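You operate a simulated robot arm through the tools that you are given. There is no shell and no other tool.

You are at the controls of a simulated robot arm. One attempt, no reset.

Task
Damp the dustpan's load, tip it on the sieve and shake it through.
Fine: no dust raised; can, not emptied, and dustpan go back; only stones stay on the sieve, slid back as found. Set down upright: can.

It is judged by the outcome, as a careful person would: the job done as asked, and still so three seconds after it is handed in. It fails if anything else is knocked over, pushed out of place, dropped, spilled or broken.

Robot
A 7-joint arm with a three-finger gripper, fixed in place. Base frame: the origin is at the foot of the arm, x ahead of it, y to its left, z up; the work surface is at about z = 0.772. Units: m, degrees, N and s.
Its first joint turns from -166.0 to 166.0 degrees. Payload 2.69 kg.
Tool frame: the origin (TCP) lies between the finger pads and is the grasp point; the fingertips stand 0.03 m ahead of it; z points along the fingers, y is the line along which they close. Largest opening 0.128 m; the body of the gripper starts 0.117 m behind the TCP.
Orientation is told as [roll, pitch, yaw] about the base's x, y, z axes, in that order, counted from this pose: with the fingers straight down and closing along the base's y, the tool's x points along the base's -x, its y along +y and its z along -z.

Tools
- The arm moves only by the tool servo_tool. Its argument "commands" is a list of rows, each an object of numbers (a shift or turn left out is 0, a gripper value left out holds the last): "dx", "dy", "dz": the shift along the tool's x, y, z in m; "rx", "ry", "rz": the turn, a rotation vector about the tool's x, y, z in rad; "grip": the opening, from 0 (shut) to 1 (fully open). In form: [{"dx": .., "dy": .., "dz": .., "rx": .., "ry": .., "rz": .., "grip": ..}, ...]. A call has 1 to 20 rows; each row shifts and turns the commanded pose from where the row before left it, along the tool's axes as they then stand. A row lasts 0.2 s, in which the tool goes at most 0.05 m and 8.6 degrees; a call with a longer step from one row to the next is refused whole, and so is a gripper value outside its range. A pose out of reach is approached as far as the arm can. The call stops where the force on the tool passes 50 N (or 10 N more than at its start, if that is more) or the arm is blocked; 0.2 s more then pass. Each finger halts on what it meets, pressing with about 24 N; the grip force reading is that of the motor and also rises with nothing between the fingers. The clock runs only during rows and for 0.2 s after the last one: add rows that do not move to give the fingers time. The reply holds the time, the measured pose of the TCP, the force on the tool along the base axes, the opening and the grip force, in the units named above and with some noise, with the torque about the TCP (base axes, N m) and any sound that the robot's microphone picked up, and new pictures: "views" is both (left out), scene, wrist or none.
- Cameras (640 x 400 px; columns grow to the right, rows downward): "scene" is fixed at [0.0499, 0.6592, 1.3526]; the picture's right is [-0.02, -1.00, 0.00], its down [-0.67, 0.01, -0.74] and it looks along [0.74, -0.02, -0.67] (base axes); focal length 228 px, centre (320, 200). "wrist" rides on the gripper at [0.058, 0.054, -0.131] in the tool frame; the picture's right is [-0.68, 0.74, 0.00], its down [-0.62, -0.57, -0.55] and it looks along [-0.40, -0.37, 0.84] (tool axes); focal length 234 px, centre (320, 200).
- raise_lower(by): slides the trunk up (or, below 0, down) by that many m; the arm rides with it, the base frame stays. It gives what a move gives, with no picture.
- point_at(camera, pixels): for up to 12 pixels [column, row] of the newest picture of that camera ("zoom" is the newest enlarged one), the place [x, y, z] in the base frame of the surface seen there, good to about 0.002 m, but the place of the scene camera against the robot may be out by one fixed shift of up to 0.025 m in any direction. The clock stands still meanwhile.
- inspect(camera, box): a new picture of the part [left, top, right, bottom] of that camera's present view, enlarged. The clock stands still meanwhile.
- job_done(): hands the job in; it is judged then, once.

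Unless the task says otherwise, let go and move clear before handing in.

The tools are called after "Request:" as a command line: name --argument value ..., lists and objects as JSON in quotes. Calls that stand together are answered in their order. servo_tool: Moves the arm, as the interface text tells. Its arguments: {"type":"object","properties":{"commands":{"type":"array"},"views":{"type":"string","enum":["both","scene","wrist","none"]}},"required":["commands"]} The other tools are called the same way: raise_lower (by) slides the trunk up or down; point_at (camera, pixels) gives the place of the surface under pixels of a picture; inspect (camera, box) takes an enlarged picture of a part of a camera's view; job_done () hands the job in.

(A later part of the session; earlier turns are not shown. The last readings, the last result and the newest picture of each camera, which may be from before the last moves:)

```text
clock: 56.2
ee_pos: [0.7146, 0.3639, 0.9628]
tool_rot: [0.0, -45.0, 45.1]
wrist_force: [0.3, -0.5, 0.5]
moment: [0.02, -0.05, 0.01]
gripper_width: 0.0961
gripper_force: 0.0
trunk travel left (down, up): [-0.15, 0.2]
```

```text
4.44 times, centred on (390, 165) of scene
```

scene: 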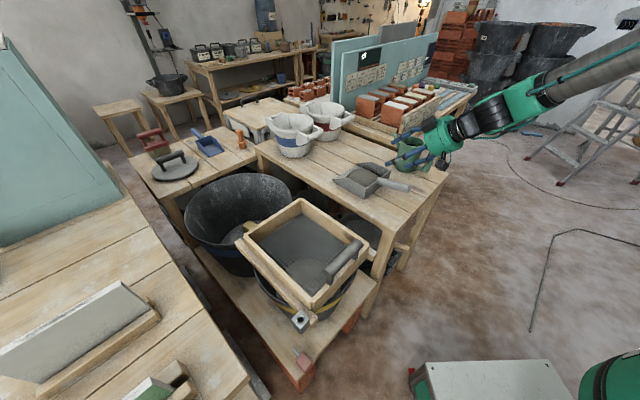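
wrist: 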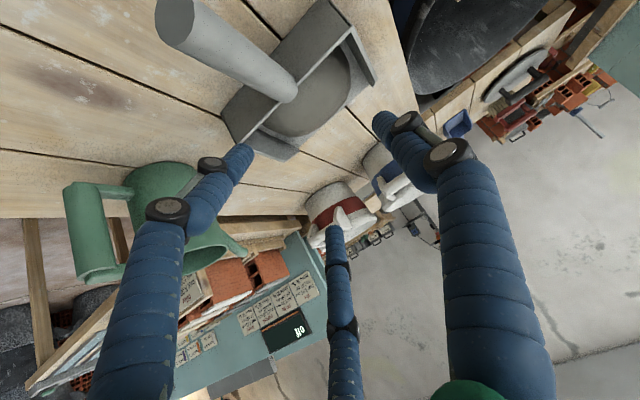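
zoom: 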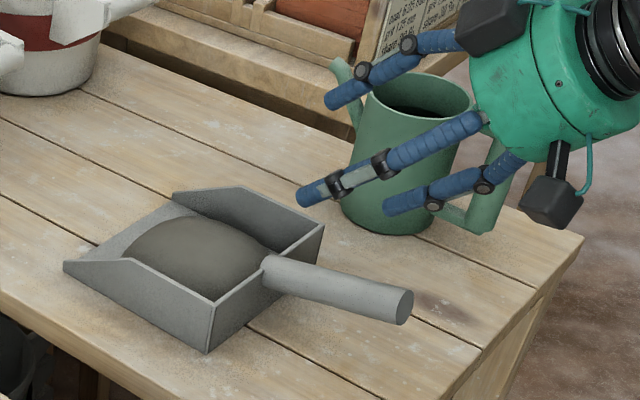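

The pan moved only ~4 mm and is otherwise fine. I'll back off along the handle direction, tip the tool to match the handle's 12° slope, and roll it 90° so one finger is on top.

Request:
servo_tool --commands '[{"dx": 0.0212, "dz": -0.0212}, {"dx": 0.0212, "dz": -0.0212}, {"dx": 0.0212, "dz": -0.0212}, {"dx": 0.0212, "dz": -0.0212}, {"ry": -0.072}, {"ry": -0.072}, {"ry": -0.072}, {"ry": -0.072}, {"ry": -0.072}, {"ry": -0.072}, {"ry": -0.072}, {"ry": -0.072}, {}]' --views "both"

```text
clock: 59.0
ee_pos: [0.6308, 0.2799, 0.9607]
tool_rot: [-0.4, -77.9, 45.3]
wrist_force: [0.2, -0.1, -0.8]
moment: [0.01, -0.01, 0.0]
gripper_width: 0.0961
gripper_force: 0.0
trunk travel left (down, up): [-0.15, 0.2]
```

scene: 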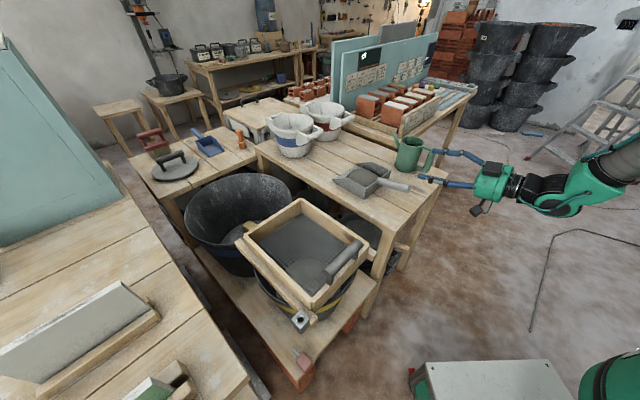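
wrist: 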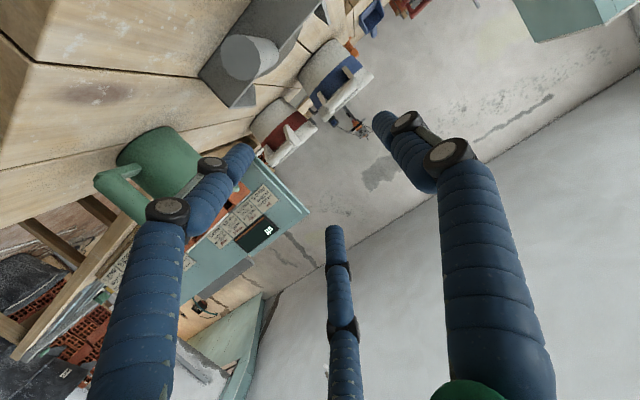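

The pose was reached exactly (pitch −78°). Now I'll roll +90° about the tool axis.

Request:
servo_tool --commands '[{"rz": 0.0982}, {"rz": 0.0982}, {"rz": 0.0982}, {"rz": 0.0982}, {"rz": 0.0982}, {"rz": 0.0982}, {"rz": 0.0982}, {"rz": 0.0982}, {"rz": 0.0982}, {"rz": 0.0982}, {"rz": 0.0982}, {"rz": 0.0982}, {"rz": 0.0982}, {"rz": 0.0982}, {"rz": 0.0982}, {"rz": 0.0978}, {}, {}]' --views "both"

```text
clock: 62.8
ee_pos: [0.6309, 0.2796, 0.9611]
tool_rot: [78.1, 0.1, -45.0]
wrist_force: [0.4, -0.2, 0.3]
moment: [0.01, -0.01, 0.0]
gripper_width: 0.0962
gripper_force: 0.0
trunk travel left (down, up): [-0.15, 0.2]
```

scene: 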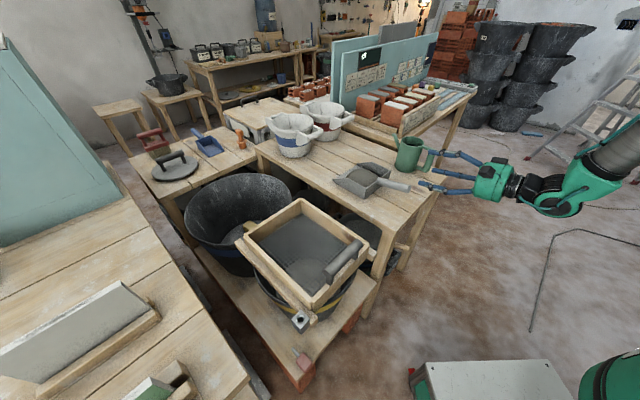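
wrist: 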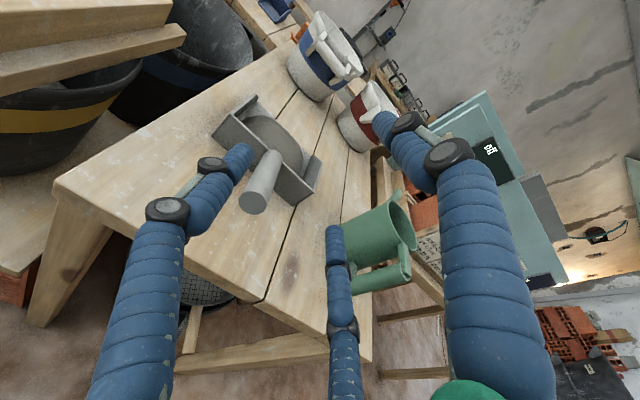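

The roll is done and the handle is visible from behind at (255,195). I'll measure its end face and axis again in this view.

Request:
inspect --camera "wrist" --box '[200, 90, 340, 230]'

```text
2.86 times, centred on (270, 160) of wrist
```

zoom: 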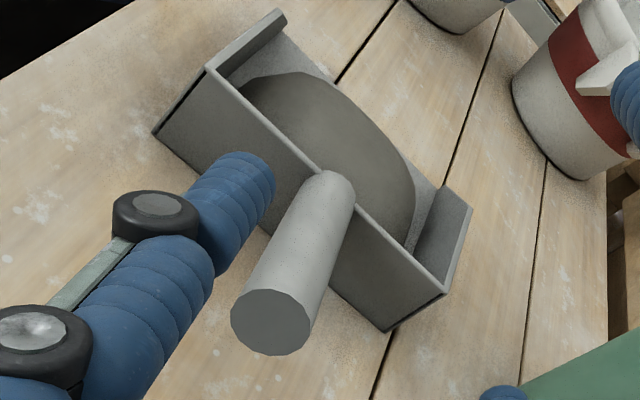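

Request:
point_at --camera "zoom" --pixels '[[271, 322], [235, 310], [308, 325], [278, 292], [268, 353], [300, 250], [290, 270], [318, 210], [325, 190], [210, 70], [440, 290], [395, 325]]'

```text
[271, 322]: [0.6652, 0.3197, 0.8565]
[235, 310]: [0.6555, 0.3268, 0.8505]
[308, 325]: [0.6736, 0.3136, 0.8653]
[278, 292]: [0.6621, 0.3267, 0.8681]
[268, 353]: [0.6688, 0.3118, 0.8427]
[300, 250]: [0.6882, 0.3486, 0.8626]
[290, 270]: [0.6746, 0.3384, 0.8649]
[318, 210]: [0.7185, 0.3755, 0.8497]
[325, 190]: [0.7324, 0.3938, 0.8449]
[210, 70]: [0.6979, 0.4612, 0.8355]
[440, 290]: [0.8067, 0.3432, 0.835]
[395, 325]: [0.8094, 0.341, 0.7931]
```

The handle's end-face centre is (0.665, 0.320, 0.856), axis heading ~43.5°, slope ~13°. I'll turn 1.5°, narrow to 64 mm and drop to a point on the axis behind the handle's end.

Request:
servo_tool --commands '[{"ry": -0.026, "grip": 0.5}, {"dx": 0.00135, "dy": -0.0227, "dz": 0.0058}, {"dx": 0.00135, "dy": -0.0227, "dz": 0.0058}, {"dx": 0.00135, "dy": -0.0227, "dz": 0.0058}, {"dx": 0.00135, "dy": -0.0227, "dz": 0.0058}, {}, {}]' --views "both"

Request:
inspect --camera "wrist" --box '[200, 90, 440, 250]'

Request:
inspect --camera "scene" --box '[340, 140, 500, 220]'

```text
clock: 64.4
ee_pos: [0.6307, 0.2869, 0.8684]
tool_rot: [77.9, -0.4, -46.5]
wrist_force: [0.3, -0.6, 0.8]
moment: [-0.01, 0.02, -0.01]
gripper_width: 0.0641
gripper_force: 0.0
trunk travel left (down, up): [-0.15, 0.2]
```

scene: 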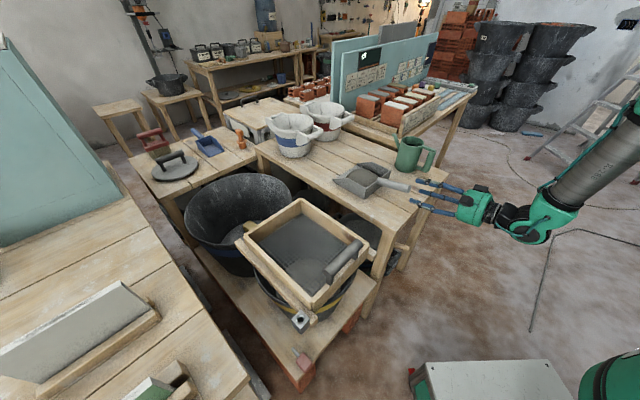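
wrist: 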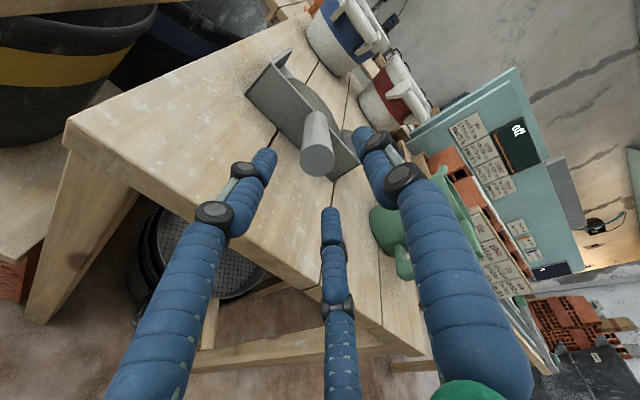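

```text
2.50 times, centred on (320, 170) of wrist
```

zoom: 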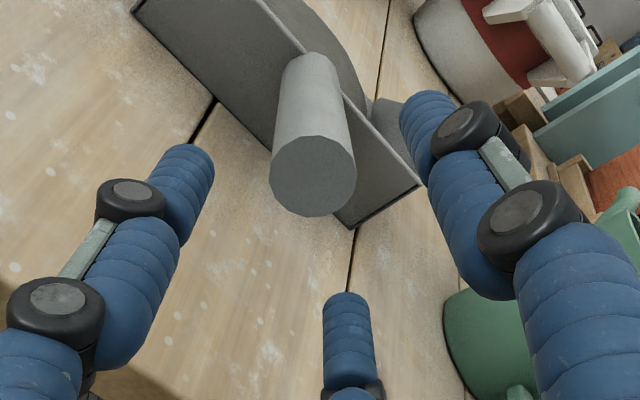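

```text
4.00 times, centred on (420, 180) of scene
```

zoom: 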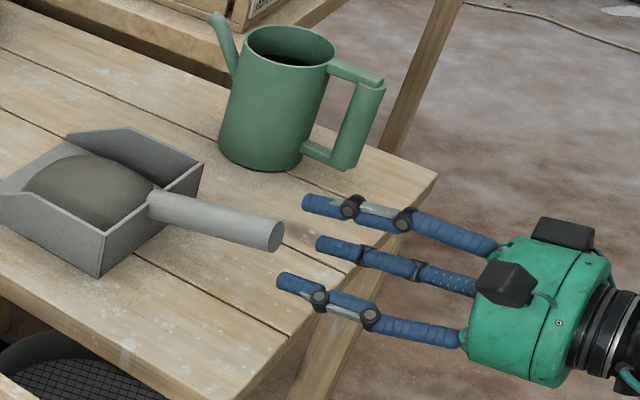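

The three fingers ring the handle's end nicely. I'll re-measure the end face and handle from here to refine the axis before sliding forward.

Request:
point_at --camera "zoom" --pixels '[[313, 177], [272, 170], [354, 180], [318, 138], [308, 214], [313, 110], [310, 75], [312, 90], [185, 150], [425, 95], [345, 297]]'

```text
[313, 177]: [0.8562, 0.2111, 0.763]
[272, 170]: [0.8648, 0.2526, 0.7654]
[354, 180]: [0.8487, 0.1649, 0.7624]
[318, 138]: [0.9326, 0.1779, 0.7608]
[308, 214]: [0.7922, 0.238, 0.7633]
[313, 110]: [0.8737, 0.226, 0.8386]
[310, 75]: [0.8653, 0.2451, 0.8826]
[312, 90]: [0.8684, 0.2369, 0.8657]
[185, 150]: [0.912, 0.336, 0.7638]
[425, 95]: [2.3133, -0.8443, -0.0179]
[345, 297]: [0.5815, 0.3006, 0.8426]
```

That used the scene zoom, so I'll repeat with wrist pixel coordinates.

Request:
point_at --camera "wrist" --pixels '[[317, 161], [301, 158], [333, 162], [319, 146], [315, 175], [317, 135], [316, 120], [266, 151], [362, 129], [330, 210]]'

```text
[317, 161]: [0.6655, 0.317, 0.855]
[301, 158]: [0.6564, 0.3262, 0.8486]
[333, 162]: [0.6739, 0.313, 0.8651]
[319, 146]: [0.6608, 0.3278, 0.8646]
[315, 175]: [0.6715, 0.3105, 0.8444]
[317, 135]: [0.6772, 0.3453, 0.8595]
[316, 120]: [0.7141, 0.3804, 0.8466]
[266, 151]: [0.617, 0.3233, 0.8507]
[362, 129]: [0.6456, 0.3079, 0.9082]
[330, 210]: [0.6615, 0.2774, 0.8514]
```

The tool axis meets the handle's end within 2–3 mm. I'll slide forward 10.5 cm along the axis and check for contact.

Request:
servo_tool --commands '[{"dy": -0.002, "dz": 0.015}, {"dz": 0.018}, {"dz": 0.018}, {"dz": 0.018}, {"dz": 0.018}, {"dz": 0.018}, {}]' --views "both"

Request:
inspect --camera "wrist" --box '[200, 90, 440, 250]'

Request:
inspect --camera "scene" --box '[340, 140, 500, 220]'

```text
clock: 66.0
ee_pos: [0.7044, 0.3561, 0.8438]
tool_rot: [78.0, -0.4, -46.4]
wrist_force: [0.9, 0.0, -0.5]
moment: [0.01, 0.02, -0.02]
gripper_width: 0.0635
gripper_force: 0.0
trunk travel left (down, up): [-0.15, 0.2]
```

scene: 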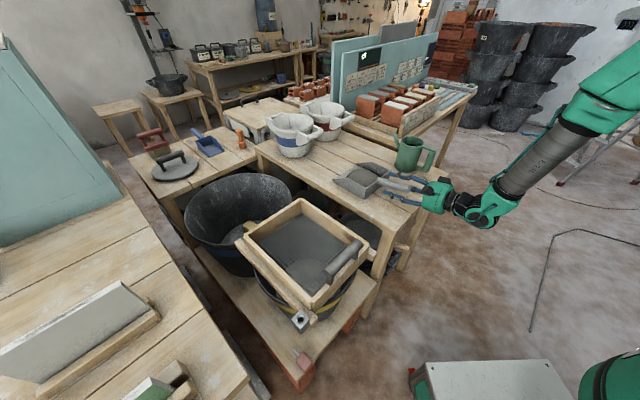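
wrist: 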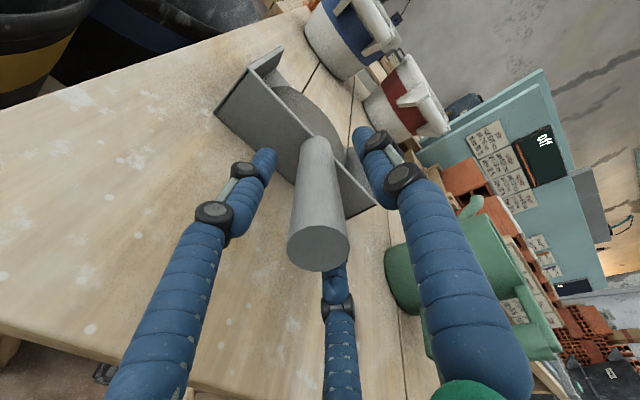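

```text
2.50 times, centred on (320, 170) of wrist
```

zoom: 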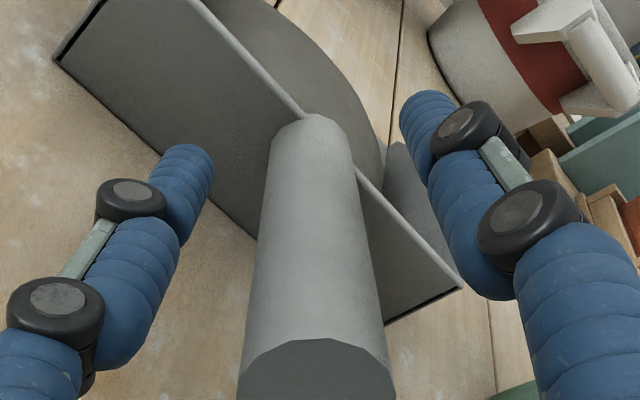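

```text
4.00 times, centred on (420, 180) of scene
```

zoom: 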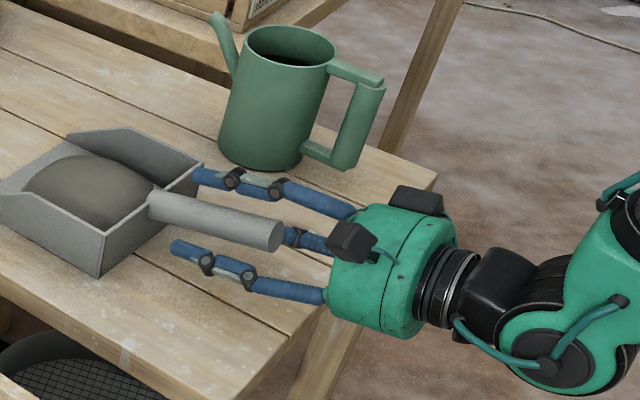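

The handle is centred in the finger cage with no contact and the pan hasn't moved. I'll close now.

Request:
servo_tool --commands '[{"grip": 0.0}, {"grip": 0.0}, {"grip": 0.0}, {"grip": 0.0}, {"grip": 0.0}]' --views "both"

Request:
inspect --camera "wrist" --box '[200, 90, 440, 250]'

Request:
inspect --camera "scene" --box '[340, 140, 500, 220]'

```text
clock: 67.2
ee_pos: [0.7037, 0.357, 0.8447]
tool_rot: [78.0, -0.4, -46.5]
wrist_force: [0.4, -0.1, -3.4]
moment: [-0.11, 0.18, 0.04]
gripper_width: 0.0356
gripper_force: 24.0
trunk travel left (down, up): [-0.15, 0.2]
```

scene: 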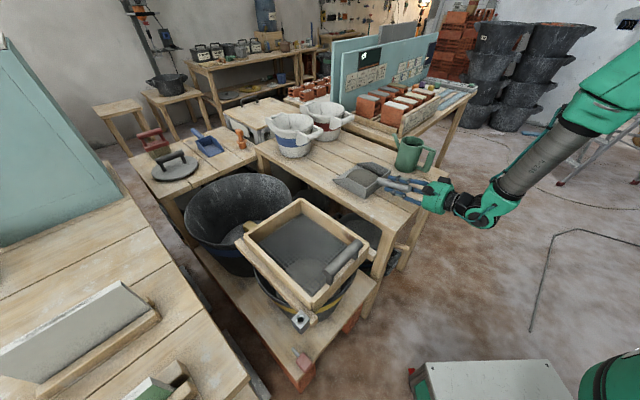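
wrist: 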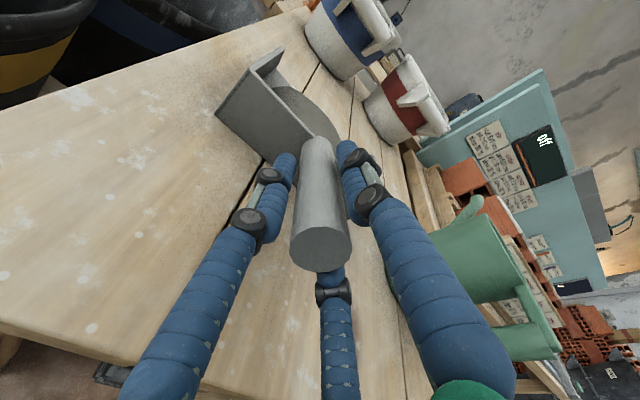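

```text
2.50 times, centred on (320, 170) of wrist
```

zoom: 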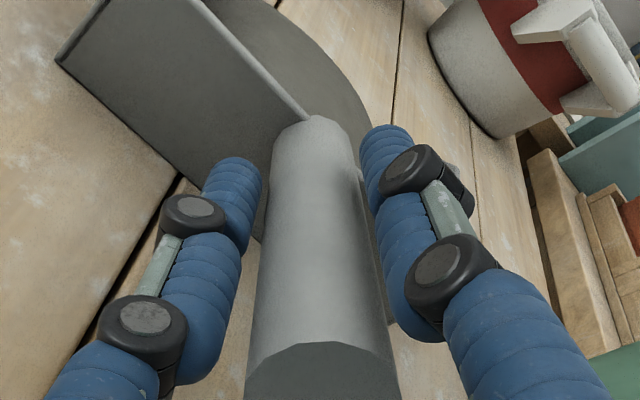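

```text
4.00 times, centred on (420, 180) of scene
```

zoom: 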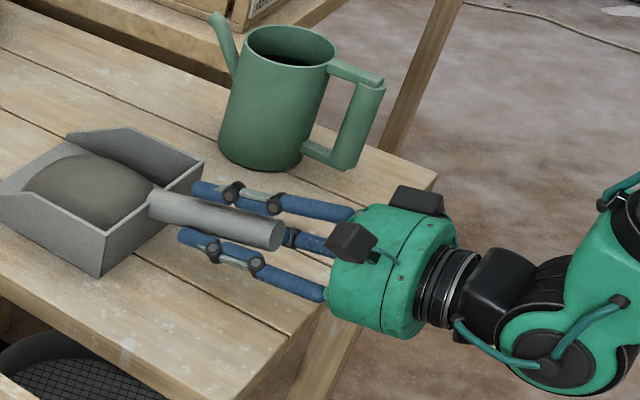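

Gripped at 36 mm with 24 N. I'll lift 2 cm slowly and check weight and that the pan stays level.

Request:
servo_tool --commands '[{"dy": 0.0049, "dz": -0.001}, {"dy": 0.0049, "dz": -0.001}, {"dy": 0.0049, "dz": -0.001}, {"dy": 0.0049, "dz": -0.0011}, {}]' --views "scene"

Request:
inspect --camera "scene" --box '[320, 140, 480, 220]'

```text
clock: 68.4
ee_pos: [0.7043, 0.3562, 0.8639]
tool_rot: [78.1, -0.5, -46.3]
wrist_force: [-0.6, -0.4, -4.4]
moment: [-0.3, 0.33, 0.02]
gripper_width: 0.0355
gripper_force: 24.3
trunk travel left (down, up): [-0.15, 0.2]
```

scene: 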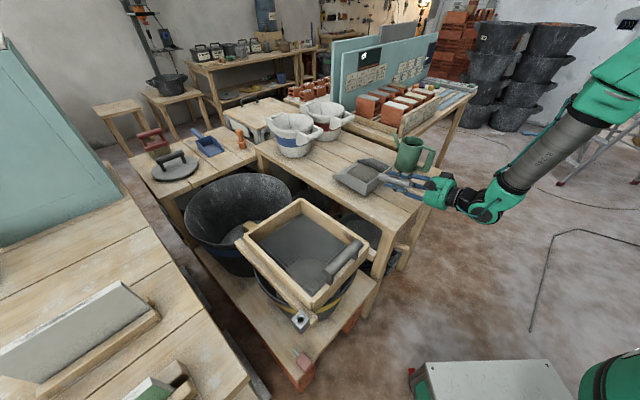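

```text
4.00 times, centred on (400, 180) of scene
```

zoom: 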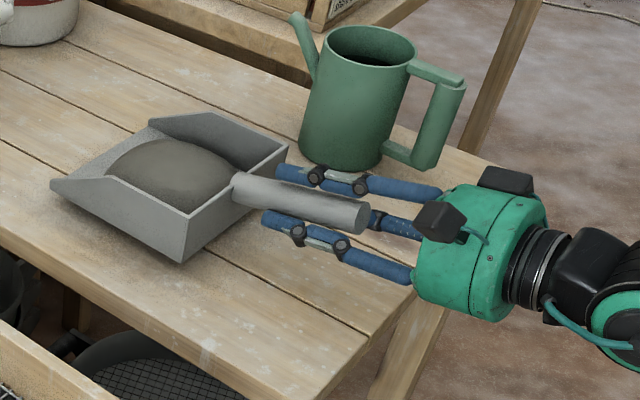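

The pan is up at about 4.4 N and held. I'll check that it is level by measuring corners (zoom (181,262), (52,190), (285,150), (150,120)).

Request:
point_at --camera "zoom" --pixels '[[180, 258], [56, 190], [187, 216], [286, 150], [150, 118], [110, 175], [365, 215], [115, 200], [160, 165]]'

```text
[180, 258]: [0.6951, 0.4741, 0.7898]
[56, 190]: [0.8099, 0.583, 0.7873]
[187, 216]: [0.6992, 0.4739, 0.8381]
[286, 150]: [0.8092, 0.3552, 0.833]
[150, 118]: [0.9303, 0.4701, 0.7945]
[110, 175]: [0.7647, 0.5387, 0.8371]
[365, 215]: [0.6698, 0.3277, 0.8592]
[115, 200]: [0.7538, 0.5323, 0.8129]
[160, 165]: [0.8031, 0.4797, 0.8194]
```

The pan is level within about 1° (corners 0.790 vs 0.787). Before carrying it I'll measure the sieve's frame, mesh and handle in the scene view.

Request:
inspect --camera "scene" --box '[225, 190, 385, 330]'

```text
2.86 times, centred on (305, 260) of scene
```

zoom: 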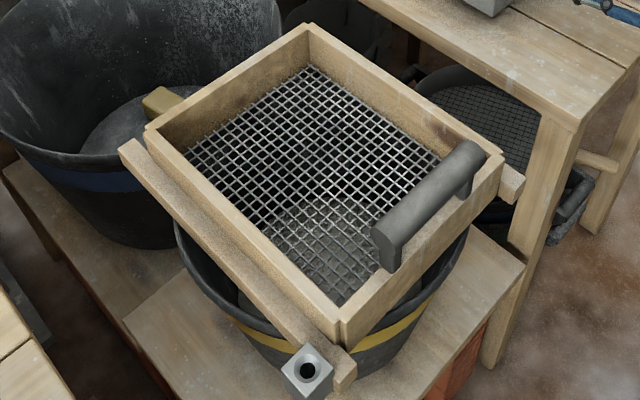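

Request:
point_at --camera "zoom" --pixels '[[310, 30], [153, 130], [341, 318], [500, 158], [312, 68], [190, 152], [338, 303], [478, 150], [395, 228], [455, 165], [430, 190], [128, 148]]'

Request:
point_at --camera "zoom" --pixels '[[380, 235], [485, 150], [390, 268], [345, 370], [520, 180], [300, 365], [340, 340], [270, 200], [390, 150], [320, 260], [250, 140], [500, 185]]'

```text
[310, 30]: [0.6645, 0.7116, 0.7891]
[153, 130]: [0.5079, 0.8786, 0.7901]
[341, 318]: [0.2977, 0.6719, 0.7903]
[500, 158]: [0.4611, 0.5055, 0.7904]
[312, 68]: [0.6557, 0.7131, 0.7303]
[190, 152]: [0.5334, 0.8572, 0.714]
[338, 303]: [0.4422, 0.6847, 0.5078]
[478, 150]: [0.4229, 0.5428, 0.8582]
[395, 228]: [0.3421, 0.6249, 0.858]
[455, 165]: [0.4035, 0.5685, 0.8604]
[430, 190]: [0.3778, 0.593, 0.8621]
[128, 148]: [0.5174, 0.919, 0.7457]
```

```text
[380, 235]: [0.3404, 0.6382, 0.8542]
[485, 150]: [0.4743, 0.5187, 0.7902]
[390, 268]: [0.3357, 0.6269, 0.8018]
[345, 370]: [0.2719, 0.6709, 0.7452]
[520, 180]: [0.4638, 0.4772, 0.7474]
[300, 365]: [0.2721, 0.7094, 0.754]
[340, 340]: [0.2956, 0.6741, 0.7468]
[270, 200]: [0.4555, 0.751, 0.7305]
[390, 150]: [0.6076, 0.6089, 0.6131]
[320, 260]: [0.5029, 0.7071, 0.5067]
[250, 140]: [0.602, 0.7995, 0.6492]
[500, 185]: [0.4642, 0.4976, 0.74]
```

The sieve spans u 0.685–0.977, v −0.263…−0.032 (scene frame), rim z 0.790, mesh 0.730, its handle top 0.861. I'll raise the pan level to clear everything and then turn it gently so that it faces +y toward the sieve.

Request:
servo_tool --commands '[{"dy": 0.0098, "dz": -0.0021}, {"dy": 0.0189, "dz": -0.004}, {"dy": 0.0189, "dz": -0.004}, {"dy": 0.0189, "dz": -0.004}, {"dy": 0.0189, "dz": -0.004}, {"dy": 0.0189, "dz": -0.004}, {"dy": 0.0189, "dz": -0.004}, {"dy": 0.0098, "dz": -0.0021}, {}]' --views "none"

Request:
servo_tool --commands '[{"ry": 0.0264, "rz": -0.0056}, {"ry": 0.0529, "rz": -0.0111}, {"ry": 0.0529, "rz": -0.0111}, {"ry": 0.0529, "rz": -0.0111}, {"ry": 0.0529, "rz": -0.0111}, {"ry": 0.0529, "rz": -0.0111}, {"ry": 0.0529, "rz": -0.0111}, {"ry": 0.0529, "rz": -0.0111}, {}]' --views "both"

```text
clock: 70.4
ee_pos: [0.7045, 0.3579, 0.9996]
tool_rot: [78.1, -0.3, -46.4]
wrist_force: [1.2, 0.7, -4.7]
moment: [-0.28, 0.3, 0.01]
gripper_width: 0.0356
gripper_force: 24.1
trunk travel left (down, up): [-0.15, 0.2]
```

```text
clock: 72.4
ee_pos: [0.7046, 0.3565, 0.9996]
tool_rot: [77.9, -0.2, -23.2]
wrist_force: [-0.2, -0.4, -5.3]
moment: [-0.38, 0.19, 0.0]
gripper_width: 0.0356
gripper_force: 24.2
trunk travel left (down, up): [-0.15, 0.2]
```

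scene: 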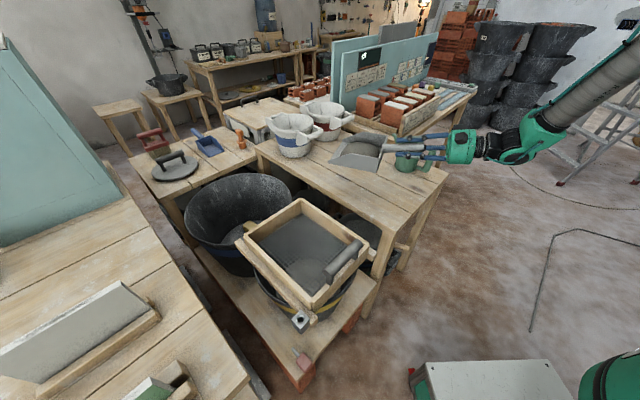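
wrist: 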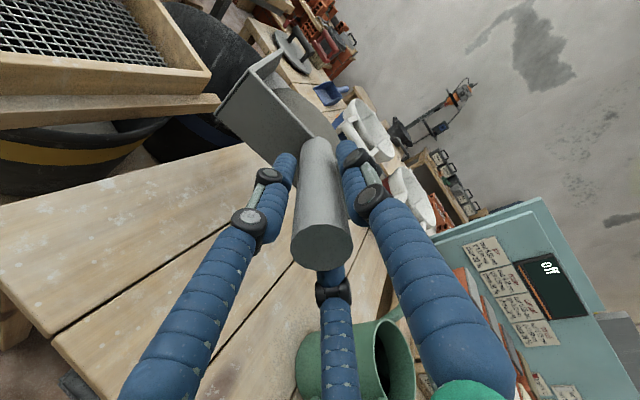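

Heading is now ~67° with the tilt unchanged, and the pan looks level. I'll turn the other 23° to face +y.

Request:
servo_tool --commands '[{"ry": 0.0495, "rz": -0.0104}, {"ry": 0.0495, "rz": -0.0104}, {"ry": 0.0495, "rz": -0.0104}, {"ry": 0.0495, "rz": -0.0104}, {"ry": 0.0495, "rz": -0.0104}, {"ry": 0.0495, "rz": -0.0104}, {"ry": 0.0495, "rz": -0.0104}, {"ry": 0.0495, "rz": -0.0104}, {}]' --views "scene"

Request:
inspect --camera "scene" --box '[290, 100, 470, 220]'

```text
clock: 74.4
ee_pos: [0.7042, 0.3566, 0.9992]
tool_rot: [77.8, 0.0, -0.1]
wrist_force: [0.6, 0.8, -4.4]
moment: [-0.41, 0.01, -0.01]
gripper_width: 0.0354
gripper_force: 24.2
trunk travel left (down, up): [-0.15, 0.2]
```

scene: 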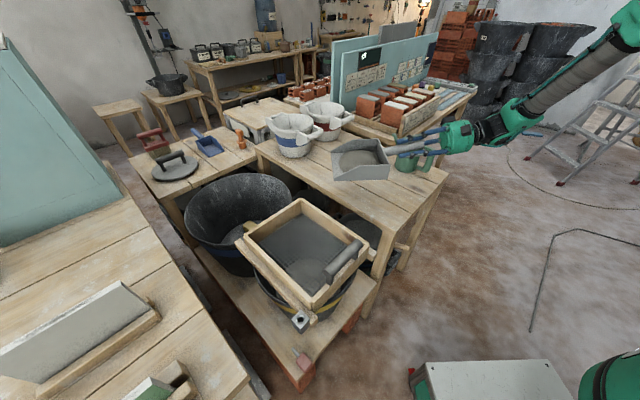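

```text
3.33 times, centred on (380, 160) of scene
```

zoom: 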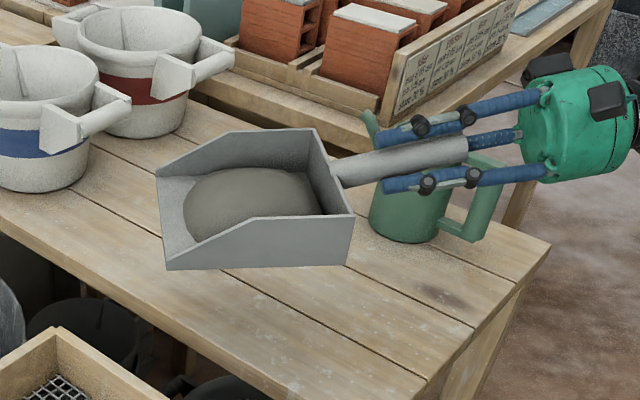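

The pan faces +y and holds level. I'll measure its lip corners (zoom (168,264) and (159,178)) and back corner (347,260) in the scene frame.

Request:
point_at --camera "zoom" --pixels '[[170, 262], [162, 182], [346, 258], [352, 218], [312, 132], [180, 220], [255, 185], [165, 222], [200, 240], [300, 175]]'

```text
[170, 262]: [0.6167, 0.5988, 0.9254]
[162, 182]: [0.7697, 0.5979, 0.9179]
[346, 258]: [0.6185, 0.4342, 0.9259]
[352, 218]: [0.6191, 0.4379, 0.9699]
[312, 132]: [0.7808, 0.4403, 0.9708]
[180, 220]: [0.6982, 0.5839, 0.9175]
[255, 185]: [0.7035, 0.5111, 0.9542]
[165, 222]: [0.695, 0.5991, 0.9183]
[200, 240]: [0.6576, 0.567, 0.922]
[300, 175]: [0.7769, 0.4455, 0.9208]
```

Lip centre is at scene (0.697, 0.599, 0.918); I want it over (0.475, 0.682). I'll carry it there level and slowly, clear above the sieve's handle.

Request:
servo_tool --commands '[{"dx": 0.008, "dy": 0.0006, "dz": 0.0029}, {"dx": 0.016, "dy": 0.0012, "dz": 0.0058}, {"dx": 0.0185, "dy": 0.00142, "dz": 0.00668}, {"dx": 0.0185, "dy": 0.00142, "dz": 0.00668}, {"dx": 0.0185, "dy": 0.00142, "dz": 0.00668}, {"dx": 0.0185, "dy": 0.00142, "dz": 0.00668}, {"dx": 0.0185, "dy": 0.00142, "dz": 0.00668}, {"dx": 0.0185, "dy": 0.00142, "dz": 0.00668}, {}]' --views "scene"

```text
clock: 76.4
ee_pos: [0.5683, 0.407, 0.9986]
tool_rot: [77.8, -0.2, 0.0]
wrist_force: [0.4, -0.2, -4.1]
moment: [-0.41, -0.02, 0.0]
gripper_width: 0.0358
gripper_force: 24.4
trunk travel left (down, up): [-0.15, 0.2]
```

scene: 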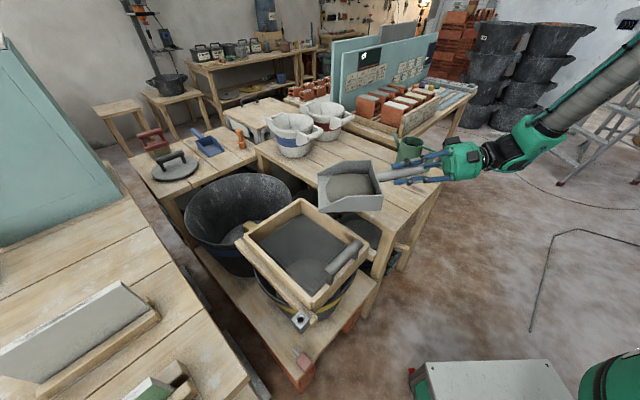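

On track and level. I'll finish the carry over the sieve.

Request:
servo_tool --commands '[{"dx": 0.0172, "dy": 0.0013, "dz": 0.0063}, {"dx": 0.0172, "dy": 0.0013, "dz": 0.0063}, {"dx": 0.0172, "dy": 0.0013, "dz": 0.0063}, {"dx": 0.0172, "dy": 0.0013, "dz": 0.0063}, {"dx": 0.0172, "dy": 0.0013, "dz": 0.0063}, {}, {}]' --views "both"

Request:
inspect --camera "scene" --box '[220, 150, 420, 330]'

```text
clock: 78.0
ee_pos: [0.4816, 0.4412, 0.9976]
tool_rot: [77.7, -0.3, 0.0]
wrist_force: [0.2, -0.9, -3.3]
moment: [-0.46, -0.01, 0.01]
gripper_width: 0.0355
gripper_force: 23.8
trunk travel left (down, up): [-0.15, 0.2]
```

scene: 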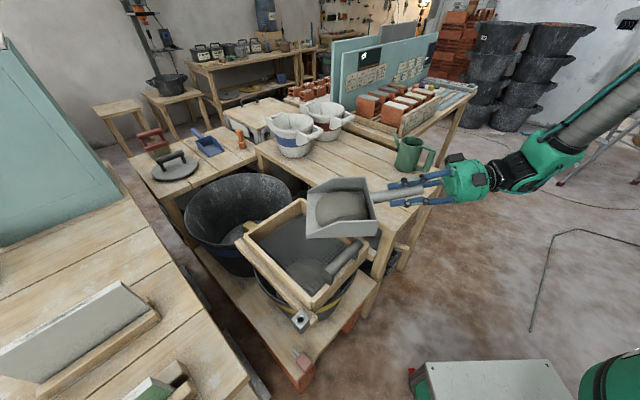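
wrist: 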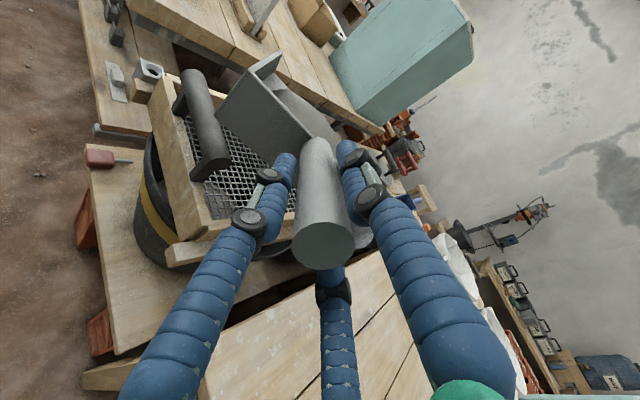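

```text
2.22 times, centred on (320, 240) of scene
```

zoom: 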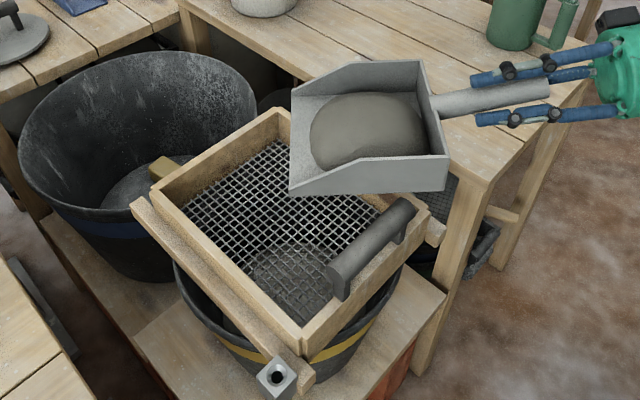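

The pan hangs level above the sieve. I'll measure the lip's corners (zoom (294,190), (294,97)) against the sieve.

Request:
point_at --camera "zoom" --pixels '[[296, 190], [296, 100], [296, 145], [442, 188], [446, 158], [420, 65], [370, 128], [390, 225], [345, 270], [280, 112]]'

```text
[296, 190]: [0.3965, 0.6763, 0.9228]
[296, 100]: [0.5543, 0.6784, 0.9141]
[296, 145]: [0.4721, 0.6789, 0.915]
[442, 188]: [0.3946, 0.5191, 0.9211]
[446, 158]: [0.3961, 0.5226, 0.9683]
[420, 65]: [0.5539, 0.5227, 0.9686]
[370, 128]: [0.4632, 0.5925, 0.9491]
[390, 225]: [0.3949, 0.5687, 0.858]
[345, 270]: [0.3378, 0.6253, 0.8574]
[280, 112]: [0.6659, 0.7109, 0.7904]
```

The lip spans x 0.397–0.556 at y ≈ 0.68, squarely inside the sieve. I'll tilt nose-down about the lip to 20° while lowering it, in 2.5° steps, and check.

Request:
servo_tool --commands '[{"dy": 0.0036, "dz": 0.003, "rx": 0.0436}, {"dy": 0.0036, "dz": 0.003, "rx": 0.0436}, {"dy": 0.0036, "dz": 0.003, "rx": 0.0436}, {"dy": 0.0036, "dz": 0.003, "rx": 0.0436}, {"dy": 0.005, "dz": 0.0037, "rx": 0.0436}, {"dy": 0.005, "dz": 0.0037, "rx": 0.0436}, {"dy": 0.005, "dz": 0.0037, "rx": 0.0436}, {"dy": 0.005, "dz": 0.0037, "rx": 0.0436}, {}]' --views "scene"

Request:
inspect --camera "scene" --box '[220, 150, 420, 330]'

```text
clock: 80.0
ee_pos: [0.4826, 0.4763, 1.0195]
tool_rot: [57.7, -0.2, 0.0]
wrist_force: [0.5, -0.3, -4.9]
moment: [-0.3, -0.01, -0.04]
gripper_width: 0.0354
gripper_force: 24.6
trunk travel left (down, up): [-0.15, 0.2]
```

scene: 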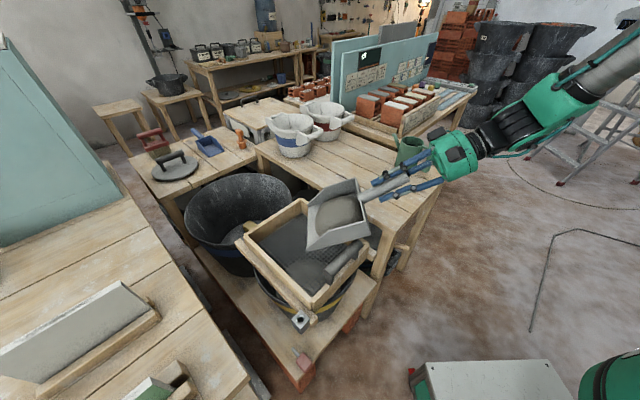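

```text
2.22 times, centred on (320, 240) of scene
```

zoom: 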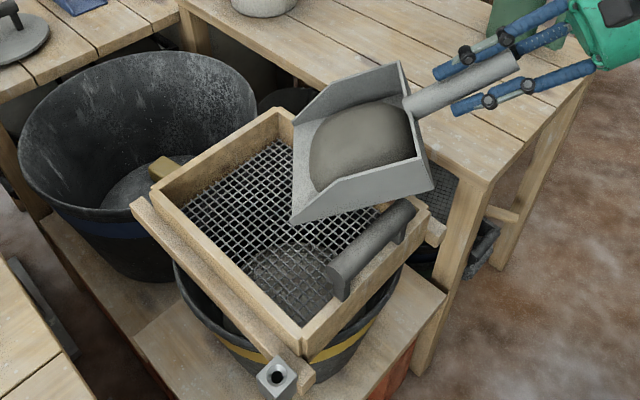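

At 20° the load still holds and the orientation tracks exactly. I'll measure the lip height and clearance to the sieve's handle before going on.

Request:
point_at --camera "zoom" --pixels '[[297, 218], [296, 128], [297, 170], [430, 188], [428, 190], [400, 200], [410, 210], [280, 112], [380, 150]]'

```text
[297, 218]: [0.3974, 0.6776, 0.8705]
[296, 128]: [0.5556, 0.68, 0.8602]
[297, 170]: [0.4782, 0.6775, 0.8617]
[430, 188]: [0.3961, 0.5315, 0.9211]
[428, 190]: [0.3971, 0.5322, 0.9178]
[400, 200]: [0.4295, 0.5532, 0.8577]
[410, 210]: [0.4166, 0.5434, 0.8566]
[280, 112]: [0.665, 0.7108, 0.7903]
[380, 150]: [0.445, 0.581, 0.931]
```

Lip is at z 0.861 with ~4 cm clearance over the sieve handle. I'll tilt to 30° while lowering the lip to ~0.835.

Request:
servo_tool --commands '[{"dy": 0.0051, "dz": 0.0049, "rx": 0.0436}, {"dy": 0.0051, "dz": 0.0049, "rx": 0.0436}, {"dy": 0.0051, "dz": 0.0049, "rx": 0.0436}, {"dy": 0.0051, "dz": 0.0049, "rx": 0.0436}, {}]' --views "scene"

Request:
inspect --camera "scene" --box '[220, 150, 420, 330]'

```text
clock: 81.2
ee_pos: [0.4823, 0.5059, 1.0266]
tool_rot: [47.8, -0.1, -0.1]
wrist_force: [-0.8, 0.3, -4.3]
moment: [-0.22, -0.01, 0.01]
gripper_width: 0.0354
gripper_force: 23.9
trunk travel left (down, up): [-0.15, 0.2]
```

scene: 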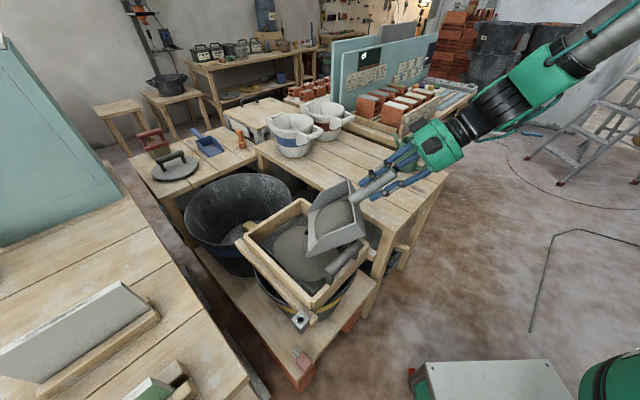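

```text
2.22 times, centred on (320, 240) of scene
```

zoom: 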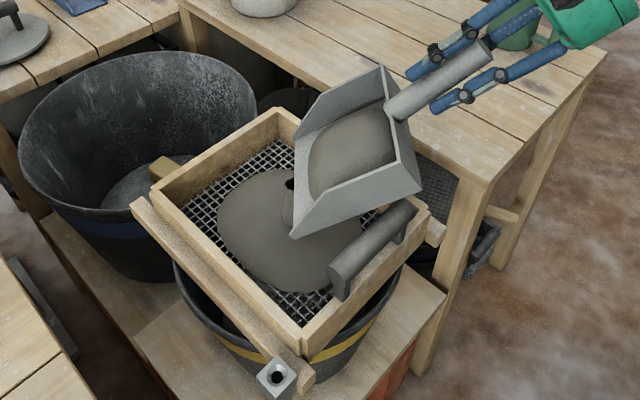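

At 30° most of the load has slid onto the mesh, forming a flat heap at zoom (280,225), with some left in the pan. I'll tilt further to 40°, keeping the lip above the heap.

Request:
servo_tool --commands '[{"dy": 0.0083, "dz": 0.0032, "rx": 0.0436}, {"dy": 0.0083, "dz": 0.0032, "rx": 0.0436}, {"dy": 0.0083, "dz": 0.0032, "rx": 0.0436}, {"dy": 0.0083, "dz": 0.0032, "rx": 0.0436}, {}, {}]' --views "scene"

Request:
inspect --camera "scene" --box '[220, 150, 420, 330]'

```text
clock: 82.6
ee_pos: [0.4832, 0.5386, 1.0405]
tool_rot: [37.7, -0.2, 0.0]
wrist_force: [0.7, -0.2, -2.4]
moment: [-0.12, -0.02, 0.02]
gripper_width: 0.0356
gripper_force: 23.9
trunk travel left (down, up): [-0.15, 0.2]
```

scene: 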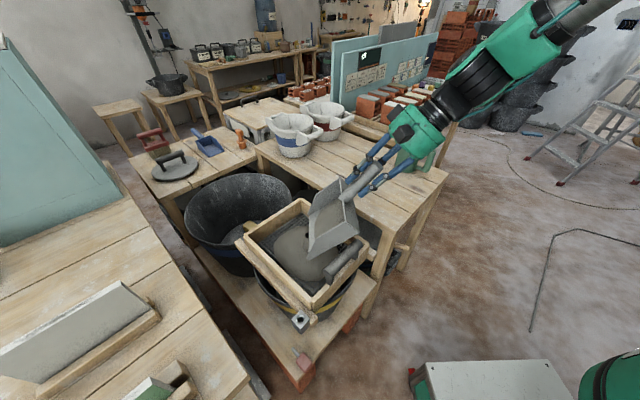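

```text
2.22 times, centred on (320, 240) of scene
```

zoom: 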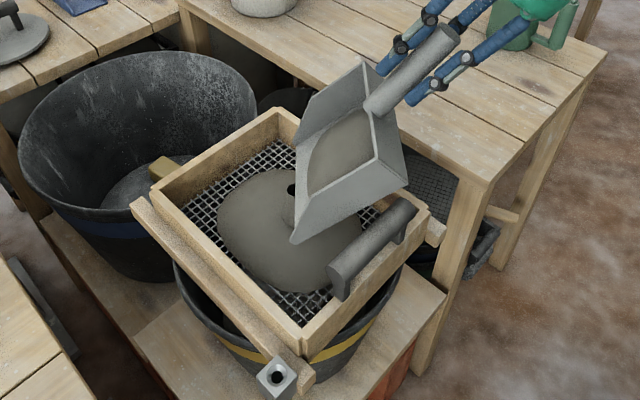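

A thin layer remains in the pan and the weight is down to ~2.4 N. I'll tilt on to 55°.

Request:
servo_tool --commands '[{"dy": 0.0095, "dz": 0.0022, "rx": 0.0436}, {"dy": 0.0095, "dz": 0.0022, "rx": 0.0436}, {"dy": 0.0095, "dz": 0.0022, "rx": 0.0436}, {"dy": 0.0095, "dz": 0.0022, "rx": 0.0436}, {"dy": 0.0103, "dz": 0.001, "rx": 0.0436}, {"dy": 0.0103, "dz": 0.001, "rx": 0.0436}, {}, {}]' --views "scene"

Request:
inspect --camera "scene" --box '[220, 150, 420, 330]'

```text
clock: 84.4
ee_pos: [0.4821, 0.5934, 1.0612]
tool_rot: [22.8, -0.2, -0.1]
wrist_force: [-0.5, -0.3, -1.4]
moment: [-0.04, 0.02, -0.02]
gripper_width: 0.0359
gripper_force: 24.0
trunk travel left (down, up): [-0.15, 0.2]
```

scene: 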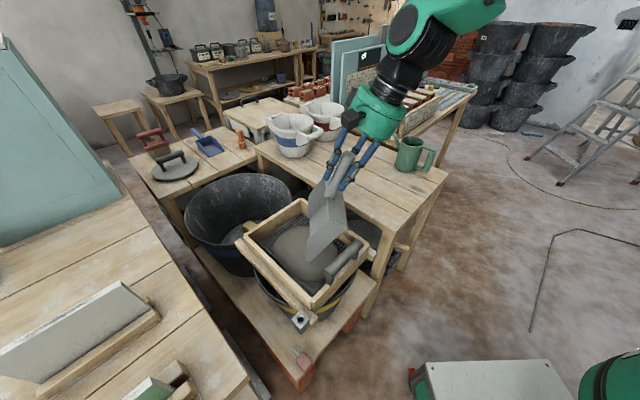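

```text
2.22 times, centred on (320, 240) of scene
```

zoom: 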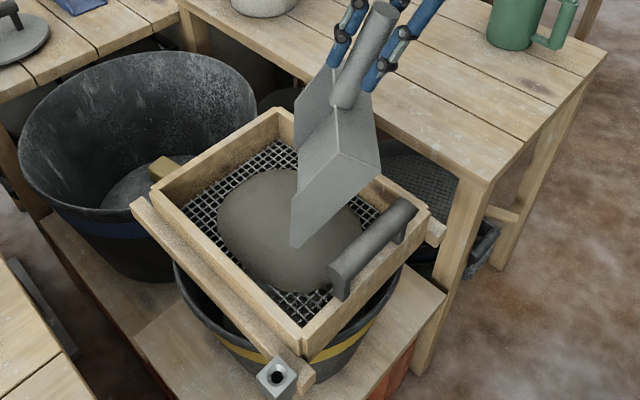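

The pan is steep and reads only ~1.4 N. I'll look through the wrist camera to see if anything is left in it.

Request:
inspect --camera "wrist" --box '[0, 0, 640, 400]'

Request:
inspect --camera "scene" --box '[270, 170, 370, 270]'

```text
1.00 times, centred on (320, 200) of wrist (not enlarged: the box is as wide or as high as the picture)
```

zoom: 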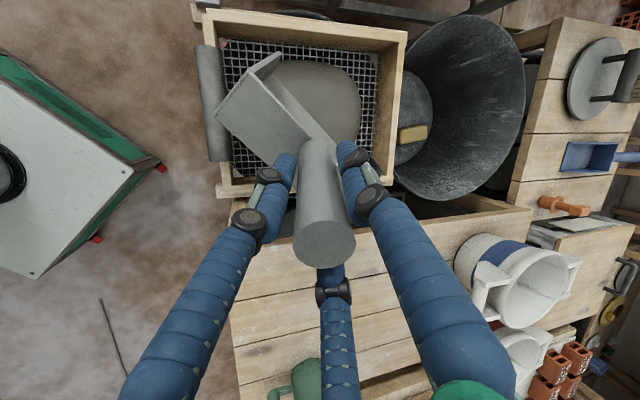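

```text
4.00 times, centred on (320, 220) of scene
```

zoom: 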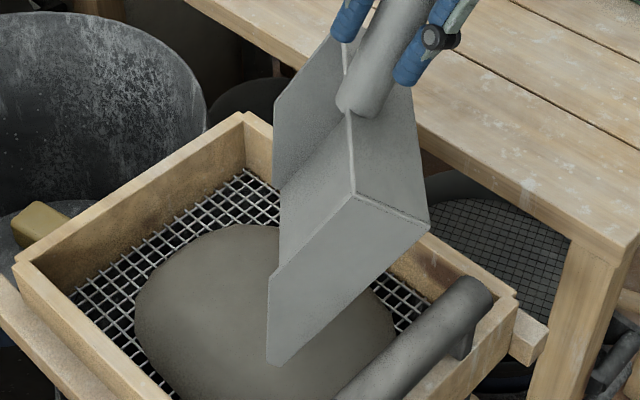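

The visible floor of the pan looks clean and the heap sits inside the sieve. I'll raise the pan straight out and level it again, then check its inside.

Request:
servo_tool --commands '[{"dy": 0.0062, "dz": -0.0148}, {"dy": 0.0062, "dz": -0.0148}, {"dy": 0.0062, "dz": -0.0148}, {"dy": 0.0062, "dz": -0.0148}, {"dy": 0.0062, "dz": -0.0148}, {"rx": -0.0799}, {"rx": -0.0799}, {"rx": -0.0799}, {"rx": -0.0799}, {"rx": -0.0799}, {"rx": -0.0799}, {"rx": -0.0799}, {"rx": -0.0799}, {"rx": -0.0799}, {"rx": -0.0799}, {"rx": -0.0799}, {"rx": -0.0799}, {}]' --views "both"

Request:
inspect --camera "scene" --box '[220, 100, 420, 320]'

```text
clock: 88.2
ee_pos: [0.4814, 0.593, 1.1406]
tool_rot: [77.8, -0.2, 0.1]
wrist_force: [0.6, -0.3, -1.9]
moment: [-0.19, -0.01, 0.02]
gripper_width: 0.0354
gripper_force: 23.9
trunk travel left (down, up): [-0.15, 0.2]
```

scene: 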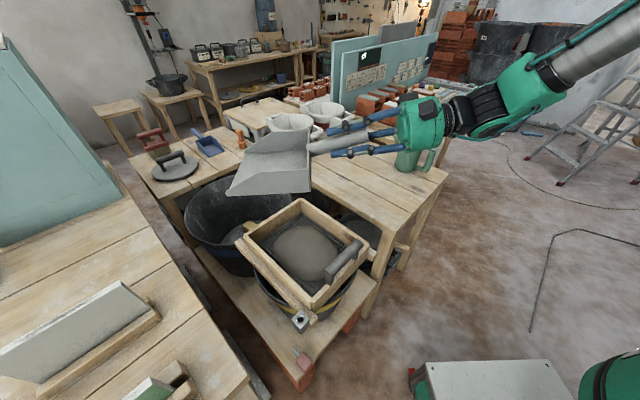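
wrist: 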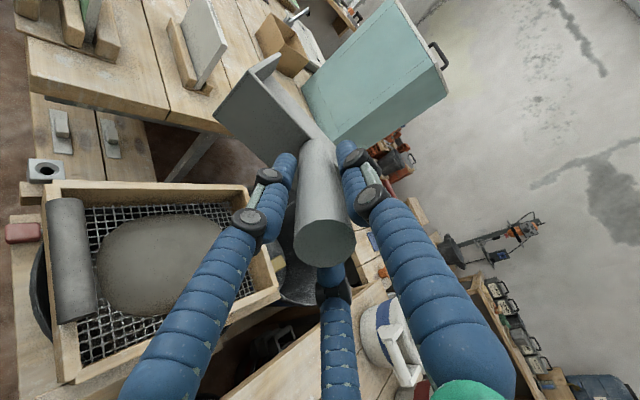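

```text
1.82 times, centred on (320, 210) of scene
```

zoom: 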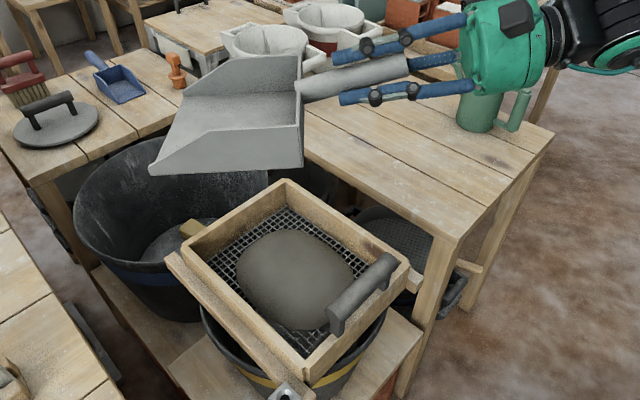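

The pan is empty and the whole heap lies on the sieve. I'll carry the pan back over the bench and turn it to its old heading.

Request:
servo_tool --commands '[{"dx": -0.0223, "dy": -0.0049, "dz": -0.0231}, {"dx": -0.0223, "dy": -0.0049, "dz": -0.0231}, {"dx": -0.0223, "dy": -0.0049, "dz": -0.0231}, {"dx": -0.0223, "dy": -0.0049, "dz": -0.0231}, {"dx": -0.0223, "dy": -0.0049, "dz": -0.0231}, {"dx": -0.0223, "dy": -0.0049, "dz": -0.0231}, {"dx": -0.0223, "dy": -0.0049, "dz": -0.0231}, {"dx": -0.0223, "dy": -0.0049, "dz": -0.0231}, {"dx": -0.0223, "dy": -0.0049, "dz": -0.0231}, {"dx": -0.0223, "dy": -0.0049, "dz": -0.0231}, {}]' --views "none"

Request:
servo_tool --commands '[{"ry": -0.07927, "rz": 0.01665}, {"ry": -0.07927, "rz": 0.01665}, {"ry": -0.07927, "rz": 0.01665}, {"ry": -0.07927, "rz": 0.01665}, {"ry": -0.07927, "rz": 0.01665}, {"ry": -0.07927, "rz": 0.01665}, {"ry": -0.07927, "rz": 0.01665}, {"ry": -0.07927, "rz": 0.01665}, {"ry": -0.07927, "rz": 0.01665}, {"ry": -0.07927, "rz": 0.01665}, {}, {}]' --views "both"

```text
clock: 90.6
ee_pos: [0.7069, 0.3566, 1.1434]
tool_rot: [77.8, -0.2, 0.0]
wrist_force: [0.1, 0.3, -1.9]
moment: [-0.1, 0.02, 0.02]
gripper_width: 0.0357
gripper_force: 23.8
trunk travel left (down, up): [-0.15, 0.2]
```

```text
clock: 93.2
ee_pos: [0.7047, 0.3569, 1.1424]
tool_rot: [78.1, -0.5, -46.4]
wrist_force: [0.0, 0.9, -1.8]
moment: [-0.14, 0.08, -0.02]
gripper_width: 0.0358
gripper_force: 24.3
trunk travel left (down, up): [-0.15, 0.2]
```

scene: 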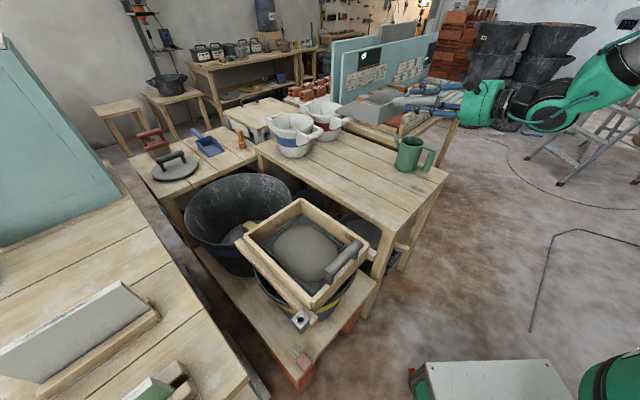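
wrist: 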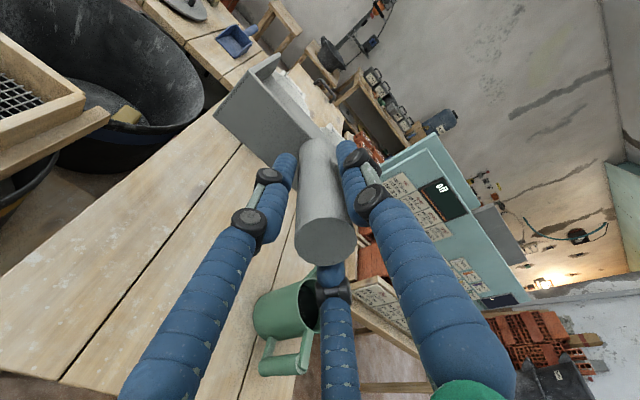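

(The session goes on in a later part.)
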